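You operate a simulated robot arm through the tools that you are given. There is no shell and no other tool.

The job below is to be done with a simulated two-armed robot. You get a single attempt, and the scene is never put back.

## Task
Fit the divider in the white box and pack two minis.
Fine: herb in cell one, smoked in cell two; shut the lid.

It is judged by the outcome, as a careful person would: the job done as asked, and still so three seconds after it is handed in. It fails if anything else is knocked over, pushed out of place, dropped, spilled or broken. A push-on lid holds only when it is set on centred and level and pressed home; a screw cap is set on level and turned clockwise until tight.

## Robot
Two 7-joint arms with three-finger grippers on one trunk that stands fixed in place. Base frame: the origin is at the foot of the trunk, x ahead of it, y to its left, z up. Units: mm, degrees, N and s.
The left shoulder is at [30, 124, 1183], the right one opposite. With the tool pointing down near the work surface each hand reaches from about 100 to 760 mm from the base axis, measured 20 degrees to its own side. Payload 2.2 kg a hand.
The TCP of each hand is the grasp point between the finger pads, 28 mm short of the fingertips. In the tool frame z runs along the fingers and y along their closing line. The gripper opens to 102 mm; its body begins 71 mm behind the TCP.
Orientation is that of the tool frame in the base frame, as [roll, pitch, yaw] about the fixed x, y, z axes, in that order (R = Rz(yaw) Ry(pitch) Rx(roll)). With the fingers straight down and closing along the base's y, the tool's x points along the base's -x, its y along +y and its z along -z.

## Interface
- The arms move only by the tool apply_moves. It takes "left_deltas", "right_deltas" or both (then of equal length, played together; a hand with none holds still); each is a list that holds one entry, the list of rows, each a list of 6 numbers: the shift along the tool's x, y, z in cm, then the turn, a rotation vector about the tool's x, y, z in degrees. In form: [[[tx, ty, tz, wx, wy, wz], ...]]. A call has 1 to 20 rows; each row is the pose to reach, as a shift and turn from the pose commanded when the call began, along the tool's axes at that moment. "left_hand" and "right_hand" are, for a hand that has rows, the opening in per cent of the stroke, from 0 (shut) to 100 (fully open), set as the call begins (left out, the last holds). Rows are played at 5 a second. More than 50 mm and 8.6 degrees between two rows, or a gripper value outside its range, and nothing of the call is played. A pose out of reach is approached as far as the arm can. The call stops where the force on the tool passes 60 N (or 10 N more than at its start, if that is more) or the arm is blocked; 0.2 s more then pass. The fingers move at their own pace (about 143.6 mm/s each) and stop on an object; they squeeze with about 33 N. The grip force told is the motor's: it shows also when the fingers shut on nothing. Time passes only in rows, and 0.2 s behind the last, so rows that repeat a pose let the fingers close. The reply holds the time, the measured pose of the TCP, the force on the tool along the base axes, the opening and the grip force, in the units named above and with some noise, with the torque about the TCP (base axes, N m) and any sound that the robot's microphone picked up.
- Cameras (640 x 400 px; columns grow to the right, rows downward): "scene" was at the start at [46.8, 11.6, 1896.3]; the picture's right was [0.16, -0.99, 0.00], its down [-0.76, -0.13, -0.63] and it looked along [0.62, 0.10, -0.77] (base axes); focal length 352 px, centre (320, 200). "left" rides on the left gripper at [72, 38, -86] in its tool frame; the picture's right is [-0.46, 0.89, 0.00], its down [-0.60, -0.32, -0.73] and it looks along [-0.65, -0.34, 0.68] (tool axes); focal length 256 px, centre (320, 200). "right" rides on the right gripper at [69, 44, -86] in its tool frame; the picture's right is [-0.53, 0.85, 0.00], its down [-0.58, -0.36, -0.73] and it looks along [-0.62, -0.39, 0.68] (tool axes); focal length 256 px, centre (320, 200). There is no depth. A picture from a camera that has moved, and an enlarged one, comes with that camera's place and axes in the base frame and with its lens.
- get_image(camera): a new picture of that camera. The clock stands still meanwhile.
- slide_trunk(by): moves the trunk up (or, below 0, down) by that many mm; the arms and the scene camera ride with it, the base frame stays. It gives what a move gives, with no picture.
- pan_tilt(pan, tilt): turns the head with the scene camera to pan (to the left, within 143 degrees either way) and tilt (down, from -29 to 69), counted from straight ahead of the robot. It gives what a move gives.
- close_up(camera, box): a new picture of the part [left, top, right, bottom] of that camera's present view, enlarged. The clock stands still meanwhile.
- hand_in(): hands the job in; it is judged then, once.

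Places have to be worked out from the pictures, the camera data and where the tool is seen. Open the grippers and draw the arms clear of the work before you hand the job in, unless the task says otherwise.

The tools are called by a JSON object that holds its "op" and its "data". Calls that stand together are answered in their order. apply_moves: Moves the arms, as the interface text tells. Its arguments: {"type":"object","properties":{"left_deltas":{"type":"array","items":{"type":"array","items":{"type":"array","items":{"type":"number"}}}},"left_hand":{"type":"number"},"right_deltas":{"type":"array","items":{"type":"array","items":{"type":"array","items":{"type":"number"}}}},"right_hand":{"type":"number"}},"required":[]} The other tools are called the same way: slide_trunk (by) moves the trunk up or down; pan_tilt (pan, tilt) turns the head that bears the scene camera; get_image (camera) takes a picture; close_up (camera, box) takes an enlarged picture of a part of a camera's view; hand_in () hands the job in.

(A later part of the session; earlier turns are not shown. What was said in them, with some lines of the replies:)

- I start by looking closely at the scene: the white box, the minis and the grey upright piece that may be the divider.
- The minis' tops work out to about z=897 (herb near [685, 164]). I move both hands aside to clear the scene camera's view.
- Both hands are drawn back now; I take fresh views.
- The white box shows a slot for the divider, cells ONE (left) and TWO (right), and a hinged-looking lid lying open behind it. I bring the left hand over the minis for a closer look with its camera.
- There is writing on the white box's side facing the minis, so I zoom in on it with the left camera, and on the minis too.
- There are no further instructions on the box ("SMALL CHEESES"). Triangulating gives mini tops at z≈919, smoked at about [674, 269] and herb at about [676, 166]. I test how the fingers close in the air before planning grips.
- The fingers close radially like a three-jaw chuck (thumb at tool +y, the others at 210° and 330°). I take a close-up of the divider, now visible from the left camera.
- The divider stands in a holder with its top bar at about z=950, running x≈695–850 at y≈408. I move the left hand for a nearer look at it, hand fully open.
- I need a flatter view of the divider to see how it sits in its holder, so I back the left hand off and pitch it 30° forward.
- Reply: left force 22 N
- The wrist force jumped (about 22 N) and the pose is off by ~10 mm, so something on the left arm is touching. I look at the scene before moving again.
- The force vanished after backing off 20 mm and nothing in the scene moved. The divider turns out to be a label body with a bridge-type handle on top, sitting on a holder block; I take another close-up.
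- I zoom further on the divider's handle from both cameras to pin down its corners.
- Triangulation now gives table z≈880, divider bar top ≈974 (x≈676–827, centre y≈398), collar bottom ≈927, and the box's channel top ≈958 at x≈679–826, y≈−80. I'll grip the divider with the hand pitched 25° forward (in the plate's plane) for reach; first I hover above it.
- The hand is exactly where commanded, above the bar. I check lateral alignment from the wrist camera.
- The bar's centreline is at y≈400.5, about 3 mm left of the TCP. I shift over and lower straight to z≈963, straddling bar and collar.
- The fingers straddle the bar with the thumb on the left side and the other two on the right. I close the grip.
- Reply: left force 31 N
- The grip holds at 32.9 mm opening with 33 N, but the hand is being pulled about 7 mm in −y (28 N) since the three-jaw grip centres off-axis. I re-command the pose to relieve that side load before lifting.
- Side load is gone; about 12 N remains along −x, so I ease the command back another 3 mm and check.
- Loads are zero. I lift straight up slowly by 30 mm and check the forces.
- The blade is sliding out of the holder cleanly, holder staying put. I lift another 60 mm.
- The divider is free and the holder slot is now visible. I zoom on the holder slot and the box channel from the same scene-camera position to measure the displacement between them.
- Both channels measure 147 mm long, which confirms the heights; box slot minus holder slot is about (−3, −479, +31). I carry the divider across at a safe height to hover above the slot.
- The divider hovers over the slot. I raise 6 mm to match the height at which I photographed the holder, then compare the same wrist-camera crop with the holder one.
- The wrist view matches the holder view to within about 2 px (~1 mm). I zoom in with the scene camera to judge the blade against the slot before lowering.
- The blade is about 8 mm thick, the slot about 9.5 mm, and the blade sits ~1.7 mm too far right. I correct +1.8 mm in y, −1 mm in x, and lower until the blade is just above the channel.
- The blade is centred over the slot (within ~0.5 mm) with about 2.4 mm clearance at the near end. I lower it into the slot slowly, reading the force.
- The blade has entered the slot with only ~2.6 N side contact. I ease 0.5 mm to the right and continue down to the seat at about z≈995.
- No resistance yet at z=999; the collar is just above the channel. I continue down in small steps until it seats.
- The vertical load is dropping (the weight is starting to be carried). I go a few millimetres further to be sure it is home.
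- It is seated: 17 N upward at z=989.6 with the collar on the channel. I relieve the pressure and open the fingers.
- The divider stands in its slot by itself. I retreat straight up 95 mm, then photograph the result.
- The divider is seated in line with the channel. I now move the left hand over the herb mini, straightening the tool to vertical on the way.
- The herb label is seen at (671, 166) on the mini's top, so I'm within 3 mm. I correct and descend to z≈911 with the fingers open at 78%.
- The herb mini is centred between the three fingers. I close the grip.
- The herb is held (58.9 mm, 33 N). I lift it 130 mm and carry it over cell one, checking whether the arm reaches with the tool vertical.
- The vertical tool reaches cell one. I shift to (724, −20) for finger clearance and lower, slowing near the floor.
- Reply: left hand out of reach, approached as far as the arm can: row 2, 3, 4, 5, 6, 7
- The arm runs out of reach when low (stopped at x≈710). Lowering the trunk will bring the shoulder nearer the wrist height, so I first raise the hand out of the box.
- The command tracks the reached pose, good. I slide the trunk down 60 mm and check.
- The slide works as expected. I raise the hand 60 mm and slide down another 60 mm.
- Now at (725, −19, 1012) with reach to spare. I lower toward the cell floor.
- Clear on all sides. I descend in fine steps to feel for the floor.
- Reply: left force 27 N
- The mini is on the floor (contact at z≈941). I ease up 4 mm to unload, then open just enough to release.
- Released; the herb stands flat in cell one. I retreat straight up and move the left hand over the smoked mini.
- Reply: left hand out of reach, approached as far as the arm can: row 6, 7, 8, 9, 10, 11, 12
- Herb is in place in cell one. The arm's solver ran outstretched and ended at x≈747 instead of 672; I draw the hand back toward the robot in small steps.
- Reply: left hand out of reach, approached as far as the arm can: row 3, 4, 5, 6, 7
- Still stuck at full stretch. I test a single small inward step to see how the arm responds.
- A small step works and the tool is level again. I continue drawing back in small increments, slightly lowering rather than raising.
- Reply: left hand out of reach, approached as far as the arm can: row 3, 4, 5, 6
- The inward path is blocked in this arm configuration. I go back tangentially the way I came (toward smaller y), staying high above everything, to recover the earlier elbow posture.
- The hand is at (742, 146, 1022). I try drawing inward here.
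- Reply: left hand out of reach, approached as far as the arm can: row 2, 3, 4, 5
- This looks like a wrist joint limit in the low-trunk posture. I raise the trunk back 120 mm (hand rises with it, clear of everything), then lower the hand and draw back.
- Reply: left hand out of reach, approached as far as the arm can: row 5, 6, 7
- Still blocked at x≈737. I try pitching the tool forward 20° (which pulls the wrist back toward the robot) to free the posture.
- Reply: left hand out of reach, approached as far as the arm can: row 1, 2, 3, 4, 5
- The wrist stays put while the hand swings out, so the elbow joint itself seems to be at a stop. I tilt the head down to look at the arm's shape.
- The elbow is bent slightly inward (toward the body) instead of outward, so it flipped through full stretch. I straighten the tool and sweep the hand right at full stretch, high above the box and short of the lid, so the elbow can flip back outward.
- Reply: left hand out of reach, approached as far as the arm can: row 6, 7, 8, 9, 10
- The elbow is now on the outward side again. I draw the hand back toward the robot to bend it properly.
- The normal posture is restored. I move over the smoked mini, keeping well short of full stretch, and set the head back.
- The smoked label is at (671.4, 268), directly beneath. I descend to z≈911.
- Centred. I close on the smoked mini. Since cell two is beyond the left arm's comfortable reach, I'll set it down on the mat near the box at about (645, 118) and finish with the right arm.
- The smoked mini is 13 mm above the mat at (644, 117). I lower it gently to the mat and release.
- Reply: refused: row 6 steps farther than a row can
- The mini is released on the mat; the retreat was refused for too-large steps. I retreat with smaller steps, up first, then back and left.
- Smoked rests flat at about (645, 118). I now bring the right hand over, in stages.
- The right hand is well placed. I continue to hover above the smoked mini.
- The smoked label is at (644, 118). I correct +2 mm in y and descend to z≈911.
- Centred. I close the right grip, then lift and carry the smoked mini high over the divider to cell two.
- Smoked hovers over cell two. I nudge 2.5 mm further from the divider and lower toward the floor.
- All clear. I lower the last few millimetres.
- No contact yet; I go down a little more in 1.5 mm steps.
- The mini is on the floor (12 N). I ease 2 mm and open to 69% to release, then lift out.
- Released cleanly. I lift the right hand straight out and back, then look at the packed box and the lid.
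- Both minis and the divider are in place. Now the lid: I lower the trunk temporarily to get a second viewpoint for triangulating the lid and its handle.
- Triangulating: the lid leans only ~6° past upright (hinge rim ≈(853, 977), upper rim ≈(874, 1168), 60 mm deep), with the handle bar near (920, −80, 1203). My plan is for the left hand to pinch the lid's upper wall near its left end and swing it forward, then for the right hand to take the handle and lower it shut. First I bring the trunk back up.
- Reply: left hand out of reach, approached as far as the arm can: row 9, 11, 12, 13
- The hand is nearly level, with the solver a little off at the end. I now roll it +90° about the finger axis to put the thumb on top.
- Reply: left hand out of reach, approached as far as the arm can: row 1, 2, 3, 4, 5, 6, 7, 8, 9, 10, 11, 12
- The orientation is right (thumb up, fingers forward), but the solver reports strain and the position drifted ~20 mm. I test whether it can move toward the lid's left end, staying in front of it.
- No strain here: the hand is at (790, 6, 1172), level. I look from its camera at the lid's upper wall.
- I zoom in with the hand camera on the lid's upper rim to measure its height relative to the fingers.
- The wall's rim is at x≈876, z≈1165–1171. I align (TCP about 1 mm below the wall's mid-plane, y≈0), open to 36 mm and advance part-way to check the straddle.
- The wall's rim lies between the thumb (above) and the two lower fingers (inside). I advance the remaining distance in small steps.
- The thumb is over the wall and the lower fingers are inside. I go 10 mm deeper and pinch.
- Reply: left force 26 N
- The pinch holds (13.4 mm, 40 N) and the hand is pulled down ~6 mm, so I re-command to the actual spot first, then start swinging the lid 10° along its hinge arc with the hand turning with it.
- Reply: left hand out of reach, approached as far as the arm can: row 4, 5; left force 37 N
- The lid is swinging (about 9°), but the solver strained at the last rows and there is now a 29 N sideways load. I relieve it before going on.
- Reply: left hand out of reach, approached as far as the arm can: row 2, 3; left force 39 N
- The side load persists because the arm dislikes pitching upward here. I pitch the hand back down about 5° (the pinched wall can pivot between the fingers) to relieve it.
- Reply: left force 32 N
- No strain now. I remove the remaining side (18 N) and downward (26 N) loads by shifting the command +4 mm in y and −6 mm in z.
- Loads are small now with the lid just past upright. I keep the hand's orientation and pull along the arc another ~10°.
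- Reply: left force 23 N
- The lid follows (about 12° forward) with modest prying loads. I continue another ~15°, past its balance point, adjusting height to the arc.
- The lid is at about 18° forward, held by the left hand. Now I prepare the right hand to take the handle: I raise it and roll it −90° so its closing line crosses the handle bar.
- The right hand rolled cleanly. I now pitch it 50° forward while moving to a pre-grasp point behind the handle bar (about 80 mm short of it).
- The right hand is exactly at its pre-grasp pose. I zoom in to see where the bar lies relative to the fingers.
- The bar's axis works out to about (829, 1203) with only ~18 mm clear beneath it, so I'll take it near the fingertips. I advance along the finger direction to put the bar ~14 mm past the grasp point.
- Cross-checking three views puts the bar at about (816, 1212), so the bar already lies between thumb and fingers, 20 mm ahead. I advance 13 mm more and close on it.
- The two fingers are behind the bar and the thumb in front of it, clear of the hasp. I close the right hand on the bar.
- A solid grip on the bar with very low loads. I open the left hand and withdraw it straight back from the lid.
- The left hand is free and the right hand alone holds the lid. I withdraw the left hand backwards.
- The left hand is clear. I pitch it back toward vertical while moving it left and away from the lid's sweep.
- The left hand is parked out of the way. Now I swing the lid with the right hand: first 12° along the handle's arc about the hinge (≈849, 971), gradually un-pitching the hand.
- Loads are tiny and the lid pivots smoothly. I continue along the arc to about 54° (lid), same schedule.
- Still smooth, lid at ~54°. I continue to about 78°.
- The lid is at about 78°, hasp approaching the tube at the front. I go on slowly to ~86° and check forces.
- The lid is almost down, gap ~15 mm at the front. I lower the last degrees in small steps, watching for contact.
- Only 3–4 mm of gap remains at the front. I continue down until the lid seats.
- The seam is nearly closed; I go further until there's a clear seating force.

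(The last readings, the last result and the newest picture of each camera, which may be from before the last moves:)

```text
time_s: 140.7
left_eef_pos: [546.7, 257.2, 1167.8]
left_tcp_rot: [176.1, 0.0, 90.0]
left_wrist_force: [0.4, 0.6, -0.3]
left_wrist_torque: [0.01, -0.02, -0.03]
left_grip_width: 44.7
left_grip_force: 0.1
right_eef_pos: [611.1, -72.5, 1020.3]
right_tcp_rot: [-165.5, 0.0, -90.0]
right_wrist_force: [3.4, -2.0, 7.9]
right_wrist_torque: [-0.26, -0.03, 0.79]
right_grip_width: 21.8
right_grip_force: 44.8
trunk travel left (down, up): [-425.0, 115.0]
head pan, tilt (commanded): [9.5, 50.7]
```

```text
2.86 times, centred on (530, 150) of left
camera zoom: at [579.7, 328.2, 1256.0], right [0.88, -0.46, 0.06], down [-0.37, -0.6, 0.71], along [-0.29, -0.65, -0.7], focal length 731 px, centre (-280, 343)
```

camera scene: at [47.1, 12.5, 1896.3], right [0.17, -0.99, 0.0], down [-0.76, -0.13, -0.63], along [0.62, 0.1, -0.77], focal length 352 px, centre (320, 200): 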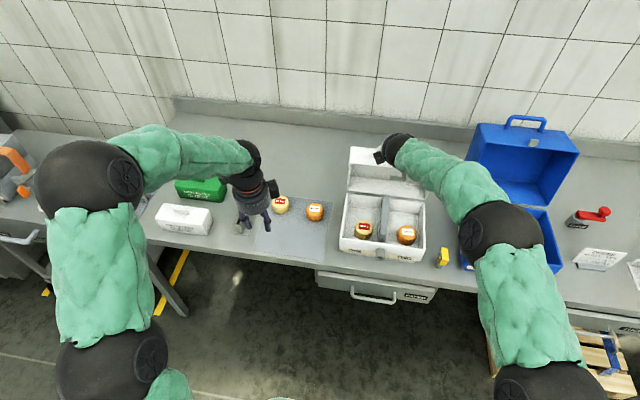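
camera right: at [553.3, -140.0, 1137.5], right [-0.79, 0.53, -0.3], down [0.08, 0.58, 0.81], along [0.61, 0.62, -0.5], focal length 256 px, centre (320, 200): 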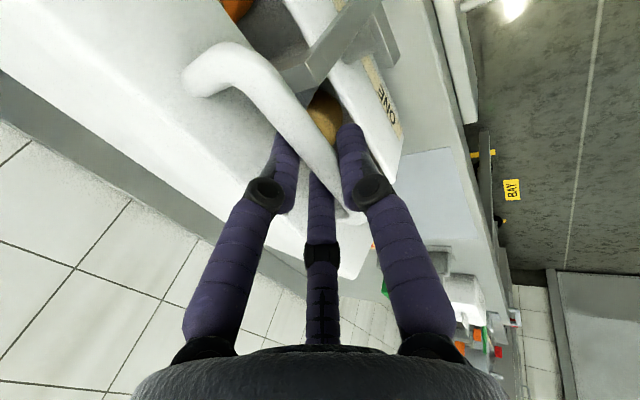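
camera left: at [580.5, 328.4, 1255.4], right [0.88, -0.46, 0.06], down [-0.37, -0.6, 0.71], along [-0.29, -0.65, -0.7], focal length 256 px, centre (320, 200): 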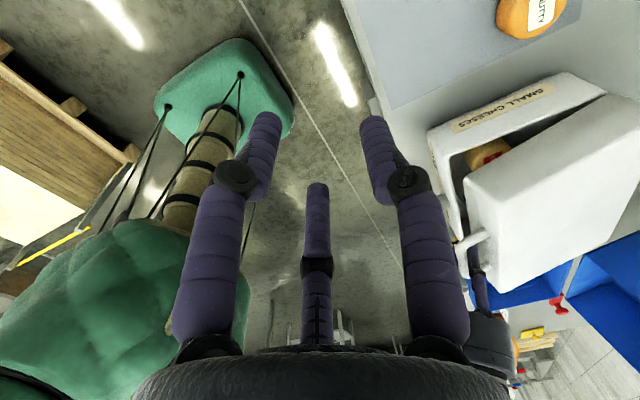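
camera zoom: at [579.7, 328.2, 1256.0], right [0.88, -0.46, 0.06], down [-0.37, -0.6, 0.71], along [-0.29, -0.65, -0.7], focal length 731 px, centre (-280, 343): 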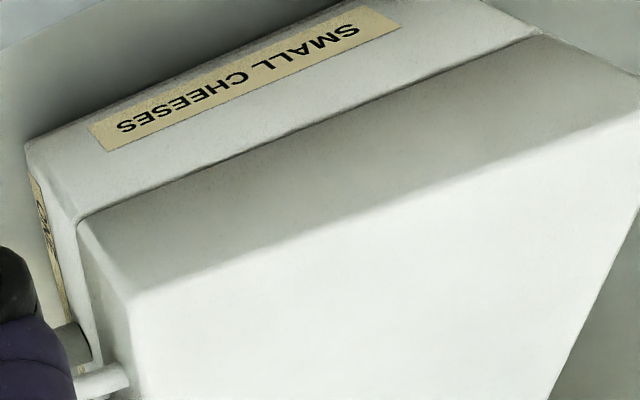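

Contact: 8 N upward at z≈1020. I press a little more to be sure it is fully home.

{"op": "apply_moves", "data": {"right_deltas": [[[0, 0.05, 0.15, 0, 0, 0], [0, 0.1, 0.35, 0, 0, 0], [0, 0.1, 0.35, 0, 0, 0]]], "right_hand": 0}}

{"op": "close_up", "data": {"camera": "left", "box": [460, 80, 600, 220]}}

{"op": "close_up", "data": {"camera": "scene", "box": [330, 190, 430, 270]}}

```text
time_s: 141.5
left_eef_pos: [544.9, 255.9, 1168.2]
left_tcp_rot: [176.1, 0.0, 90.0]
left_wrist_force: [0.0, -0.2, 0.3]
left_wrist_torque: [-0.04, 0.03, -0.01]
left_grip_width: 44.8
left_grip_force: 0.1
right_eef_pos: [610.0, -73.8, 1019.9]
right_tcp_rot: [-165.2, 0.0, -90.1]
right_wrist_force: [1.6, -1.9, 32.3]
right_wrist_torque: [-0.59, 0.03, 0.75]
right_grip_width: 21.6
right_grip_force: 44.9
trunk travel left (down, up): [-425.0, 115.0]
head pan, tilt (commanded): [9.5, 50.7]
```

```text
2.86 times, centred on (530, 150) of left
camera zoom: at [577.6, 328.5, 1257.1], right [0.88, -0.46, 0.06], down [-0.37, -0.6, 0.71], along [-0.29, -0.65, -0.7], focal length 731 px, centre (-280, 343)
```

zoom: 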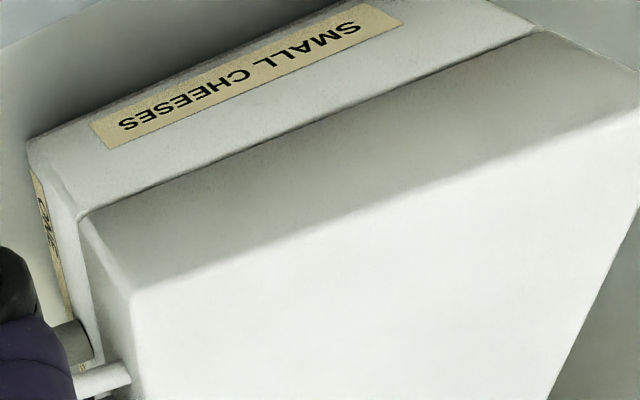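

```text
5.00 times, centred on (380, 230) of scene
camera zoom: at [43.4, 12.0, 1896.7], right [0.17, -0.99, 0.0], down [-0.76, -0.13, -0.63], along [0.63, 0.1, -0.77], focal length 1758 px, centre (20, 50)
```

zoom: 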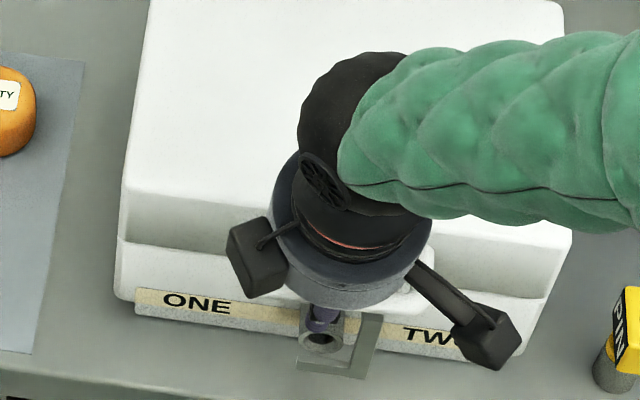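

32 N with no further movement: the lid is fully shut. I take off the pressure and open the fingers around the bar.

{"op": "apply_moves", "data": {"right_deltas": [[[0, -0.1, -0.35, 0, 0, 0], [0, -0.1, -0.4, 0, 0, 0], [0, -0.1, -0.4, 0, 0, 0]]], "right_hand": 0}}

{"op": "apply_moves", "data": {"right_deltas": [[[0, 0, 0, 0, 0, 0], [0, 0, 0, 0, 0, 0], [0, 0, 0, 0, 0, 0]]], "right_hand": 42}}

{"op": "get_image", "data": {"camera": "right"}}

```text
time_s: 142.3
left_eef_pos: [547.6, 256.4, 1168.6]
left_tcp_rot: [176.0, 0.0, 90.1]
left_wrist_force: [-0.1, -0.2, 0.3]
left_wrist_torque: [0.0, 0.03, 0.0]
left_grip_width: 45.1
left_grip_force: 0.1
right_eef_pos: [610.2, -72.2, 1019.9]
right_tcp_rot: [-165.5, 0.0, -89.9]
right_wrist_force: [11.9, 0.0, 14.9]
right_wrist_torque: [-0.24, -0.12, 0.8]
right_grip_width: 21.5
right_grip_force: 45.0
trunk travel left (down, up): [-425.0, 115.0]
head pan, tilt (commanded): [9.5, 50.7]
```

```text
time_s: 143.1
left_eef_pos: [545.2, 256.1, 1168.1]
left_tcp_rot: [176.1, 0.0, 90.1]
left_wrist_force: [-0.2, 0.3, -0.1]
left_wrist_torque: [-0.01, -0.01, 0.01]
left_grip_width: 44.5
left_grip_force: 0.1
right_eef_pos: [609.4, -72.6, 1019.6]
right_tcp_rot: [-165.8, 0.0, -90.0]
right_wrist_force: [0.1, -0.1, -0.5]
right_wrist_torque: [-0.02, 0.02, 0.0]
right_grip_width: 43.0
right_grip_force: 0.1
trunk travel left (down, up): [-425.0, 115.0]
head pan, tilt (commanded): [9.5, 50.7]
```

```text
taken
camera right: at [544.6, -140.1, 1091.1], right [-0.82, 0.53, -0.21], down [0.17, 0.58, 0.8], along [0.55, 0.62, -0.57], focal length 256 px, centre (320, 200)
```

right: 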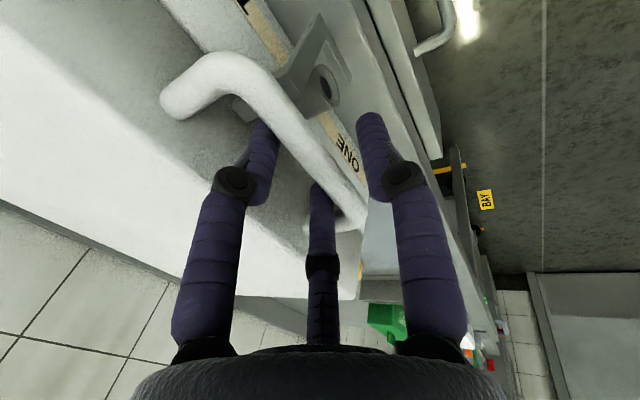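

The lid stays shut and the fingers are free of the bar. I withdraw the right hand along its fingers, then up and away.

{"op": "apply_moves", "data": {"right_deltas": [[[0, 0, -1, 0, 0, 0], [0, 0, -3, 0, 0, 0], [0, 0, -6, 0, 0, 0], [0, 0, -10, 0, 0, 0], [1, 2, -14, 0, 0, 0], [4, 5, -16, 0, 0, 0], [8, 8, -17, 0, 0, 0], [12, 10, -18, 0, 0, 0], [16, 12, -19, 0, 0, 0], [20, 14, -19, 0, 0, 0]]], "right_hand": 42}}

{"op": "get_image", "data": {"camera": "scene"}}

{"op": "close_up", "data": {"camera": "scene", "box": [320, 160, 460, 270]}}

```text
refused: row 7 steps farther than a row can; nothing moved
```

```text
taken
camera scene: at [46.6, 11.9, 1896.4], right [0.17, -0.99, 0.0], down [-0.76, -0.13, -0.63], along [0.62, 0.1, -0.77], focal length 352 px, centre (320, 200)
```

scene: 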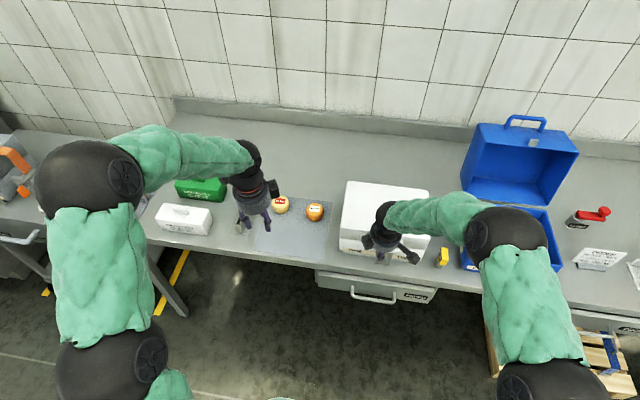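

```text
3.64 times, centred on (390, 215) of scene
camera zoom: at [46.6, 11.9, 1896.4], right [0.17, -0.99, 0.0], down [-0.76, -0.13, -0.63], along [0.62, 0.1, -0.77], focal length 1279 px, centre (66, 146)
```

zoom: 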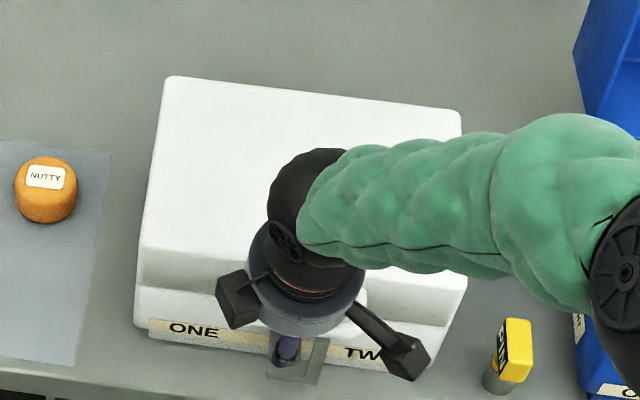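

The step was too large and nothing moved; I repeat the withdrawal with smaller steps, straight out along the fingers first.

{"op": "apply_moves", "data": {"right_deltas": [[[0, 0, -0.7, 0, 0, 0], [0, 0, -2, 0, 0, 0], [0, 0, -4, 0, 0, 0], [0, 0, -7, 0, 0, 0], [0, 0, -10.5, 0, 0, 0], [1, 2, -14, 0, 0, 0], [3, 5, -16, 0, 0, 0], [6, 7.5, -17, 0, 0, 0], [9, 10, -18, 0, 0, 0], [12, 12, -19, 0, 0, 0], [15, 14, -19, 0, 0, 0]]], "right_hand": 42}}

{"op": "get_image", "data": {"camera": "scene"}}

{"op": "close_up", "data": {"camera": "scene", "box": [320, 160, 460, 270]}}

{"op": "get_image", "data": {"camera": "right"}}

```text
time_s: 145.5
left_eef_pos: [546.3, 255.1, 1168.6]
left_tcp_rot: [176.1, -0.1, 90.2]
left_wrist_force: [-0.4, -1.1, 1.0]
left_wrist_torque: [0.02, 0.0, -0.01]
left_grip_width: 44.9
left_grip_force: 0.2
right_eef_pos: [427.2, -223.5, 1168.6]
right_tcp_rot: [-165.6, 0.1, -89.9]
right_wrist_force: [-0.1, -0.4, 0.7]
right_wrist_torque: [0.02, 0.0, 0.02]
right_grip_width: 43.1
right_grip_force: 0.1
trunk travel left (down, up): [-425.0, 115.0]
head pan, tilt (commanded): [9.5, 50.7]
```

```text
taken
camera scene: at [45.9, 10.5, 1896.4], right [0.17, -0.99, 0.0], down [-0.76, -0.13, -0.63], along [0.62, 0.11, -0.77], focal length 352 px, centre (320, 200)
```

scene: 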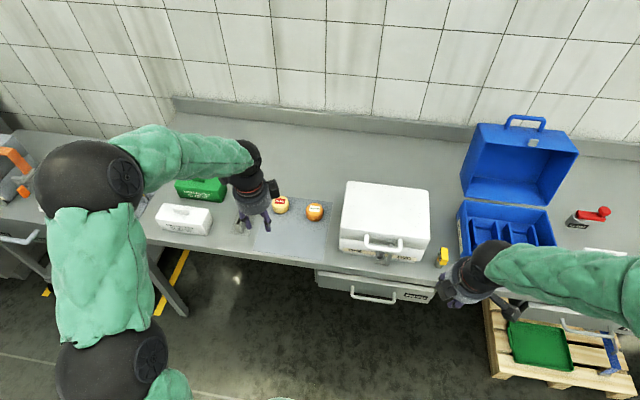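

```text
3.64 times, centred on (390, 215) of scene
camera zoom: at [45.9, 10.5, 1896.4], right [0.17, -0.99, 0.0], down [-0.76, -0.13, -0.63], along [0.62, 0.11, -0.77], focal length 1279 px, centre (66, 146)
```

zoom: 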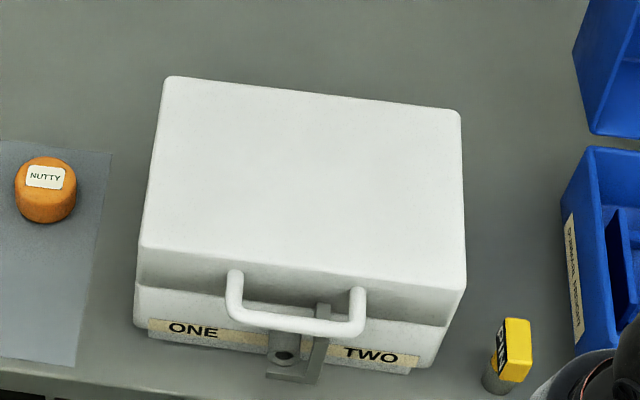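

```text
taken
camera right: at [362.9, -291.5, 1241.3], right [-0.82, 0.53, -0.21], down [0.17, 0.58, 0.8], along [0.55, 0.62, -0.56], focal length 256 px, centre (320, 200)
```

right: 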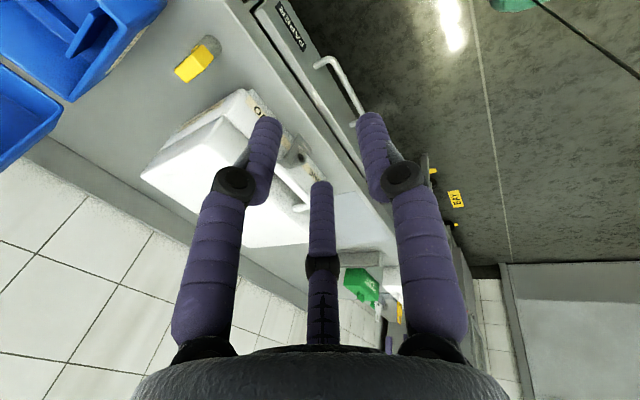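

The lid is flush and closed, the hasp over its tube, and the pin, other minis, holder and blue box are undisturbed. I open both hands and draw both arms well clear of the work.

{"op": "apply_moves", "data": {"left_deltas": [[[2.4, -3, -1.8, 0, 0, 0], [4.8, -6, -3.6, 0, 0, 0], [7.2, -9, -5.4, 0, 0, 0], [9.6, -12, -7.2, 0, 0, 0], [12, -15, -9, 0, 0, 0], [12, -15, -9, 0, 0, 0]]], "right_deltas": [[[2, 1.5, -2, 0, 0, 0], [4, 3, -4, 0, 0, 0], [6, 4.5, -6, 0, 0, 0], [8, 6, -8, 0, 0, 0], [10.6, 7.4, -10, 0, 0, 0], [10.6, 7.4, -10, 0, 0, 0]]], "left_hand": 100, "right_hand": 100}}

{"op": "get_image", "data": {"camera": "scene"}}

{"op": "close_up", "data": {"camera": "scene", "box": [330, 220, 440, 270]}}

{"op": "close_up", "data": {"camera": "scene", "box": [90, 140, 340, 270]}}

```text
time_s: 146.9
left_eef_pos: [391.8, 376.8, 1246.3]
left_tcp_rot: [176.2, 0.0, 89.9]
left_wrist_force: [0.6, -0.9, -0.6]
left_wrist_torque: [0.01, 0.0, -0.02]
left_grip_width: 102.1
left_grip_force: 0.1
right_eef_pos: [332.0, -328.8, 1247.3]
right_tcp_rot: [-165.6, -0.1, -89.8]
right_wrist_force: [-0.4, -0.1, 0.5]
right_wrist_torque: [0.04, 0.06, -0.04]
right_grip_width: 101.9
right_grip_force: 0.1
trunk travel left (down, up): [-425.0, 115.0]
head pan, tilt (commanded): [9.5, 50.7]
```

```text
taken
camera scene: at [48.7, 11.6, 1896.3], right [0.17, -0.99, 0.0], down [-0.76, -0.13, -0.63], along [0.62, 0.1, -0.77], focal length 352 px, centre (320, 200)
```

scene: 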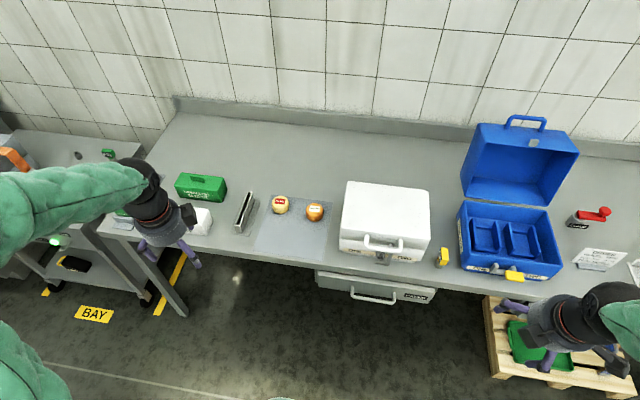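

```text
5.82 times, centred on (385, 245) of scene
camera zoom: at [48.7, 11.6, 1896.3], right [0.17, -0.99, 0.0], down [-0.76, -0.13, -0.63], along [0.62, 0.1, -0.77], focal length 2046 px, centre (-58, -62)
```

zoom: 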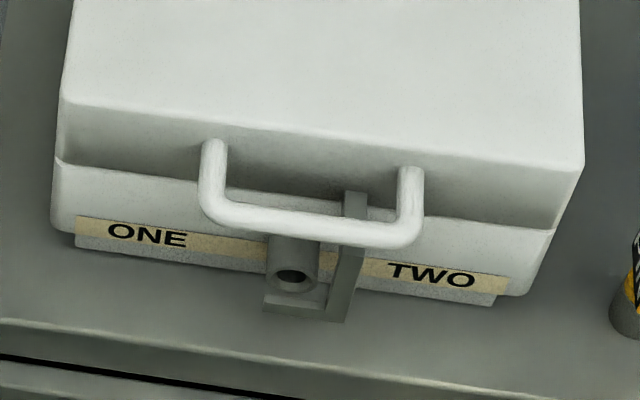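

```text
2.56 times, centred on (215, 205) of scene
camera zoom: at [48.7, 11.6, 1896.3], right [0.17, -0.99, 0.0], down [-0.76, -0.13, -0.63], along [0.62, 0.1, -0.77], focal length 900 px, centre (589, 187)
```

zoom: 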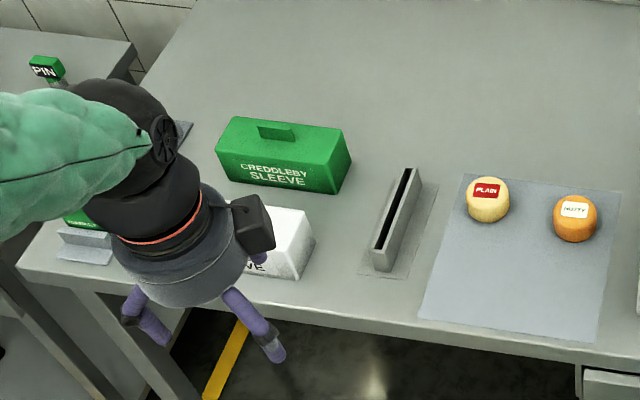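

The box is shut with the divider, herb (cell one) and smoked (cell two) inside, the seam is closed all round, everything else is in place, and both arms are clear with grippers open. I hand the job in.

{"op": "hand_in", "data": {}}

```text
The job is handed in.
```

The white box is packed and shut. The divider is seated in its slot, herb is in cell one, smoked is in cell two, and the lid is closed flush.

- **Lid:** I pressed it down at the handle with about 32 N and it did not move further. The hasp sits over its tube on the front. I left the pin in its holder, because you didn't ask for the lid to be pinned.
- **Smoked:** the left arm couldn't reach cell two, so I set the mini down briefly on the mat and finished with the right arm.
- **Unexplained force:** early on, the left arm read about 22 N, which could have been a light touch. It cleared when I backed off 20 mm, and nothing in the picture had moved.
- **Everything else:** the plain and nutty minis, divider holder, sleeves, blue box and pin looked undisturbed in the last pictures. Both grippers are open and drawn clear of the work.
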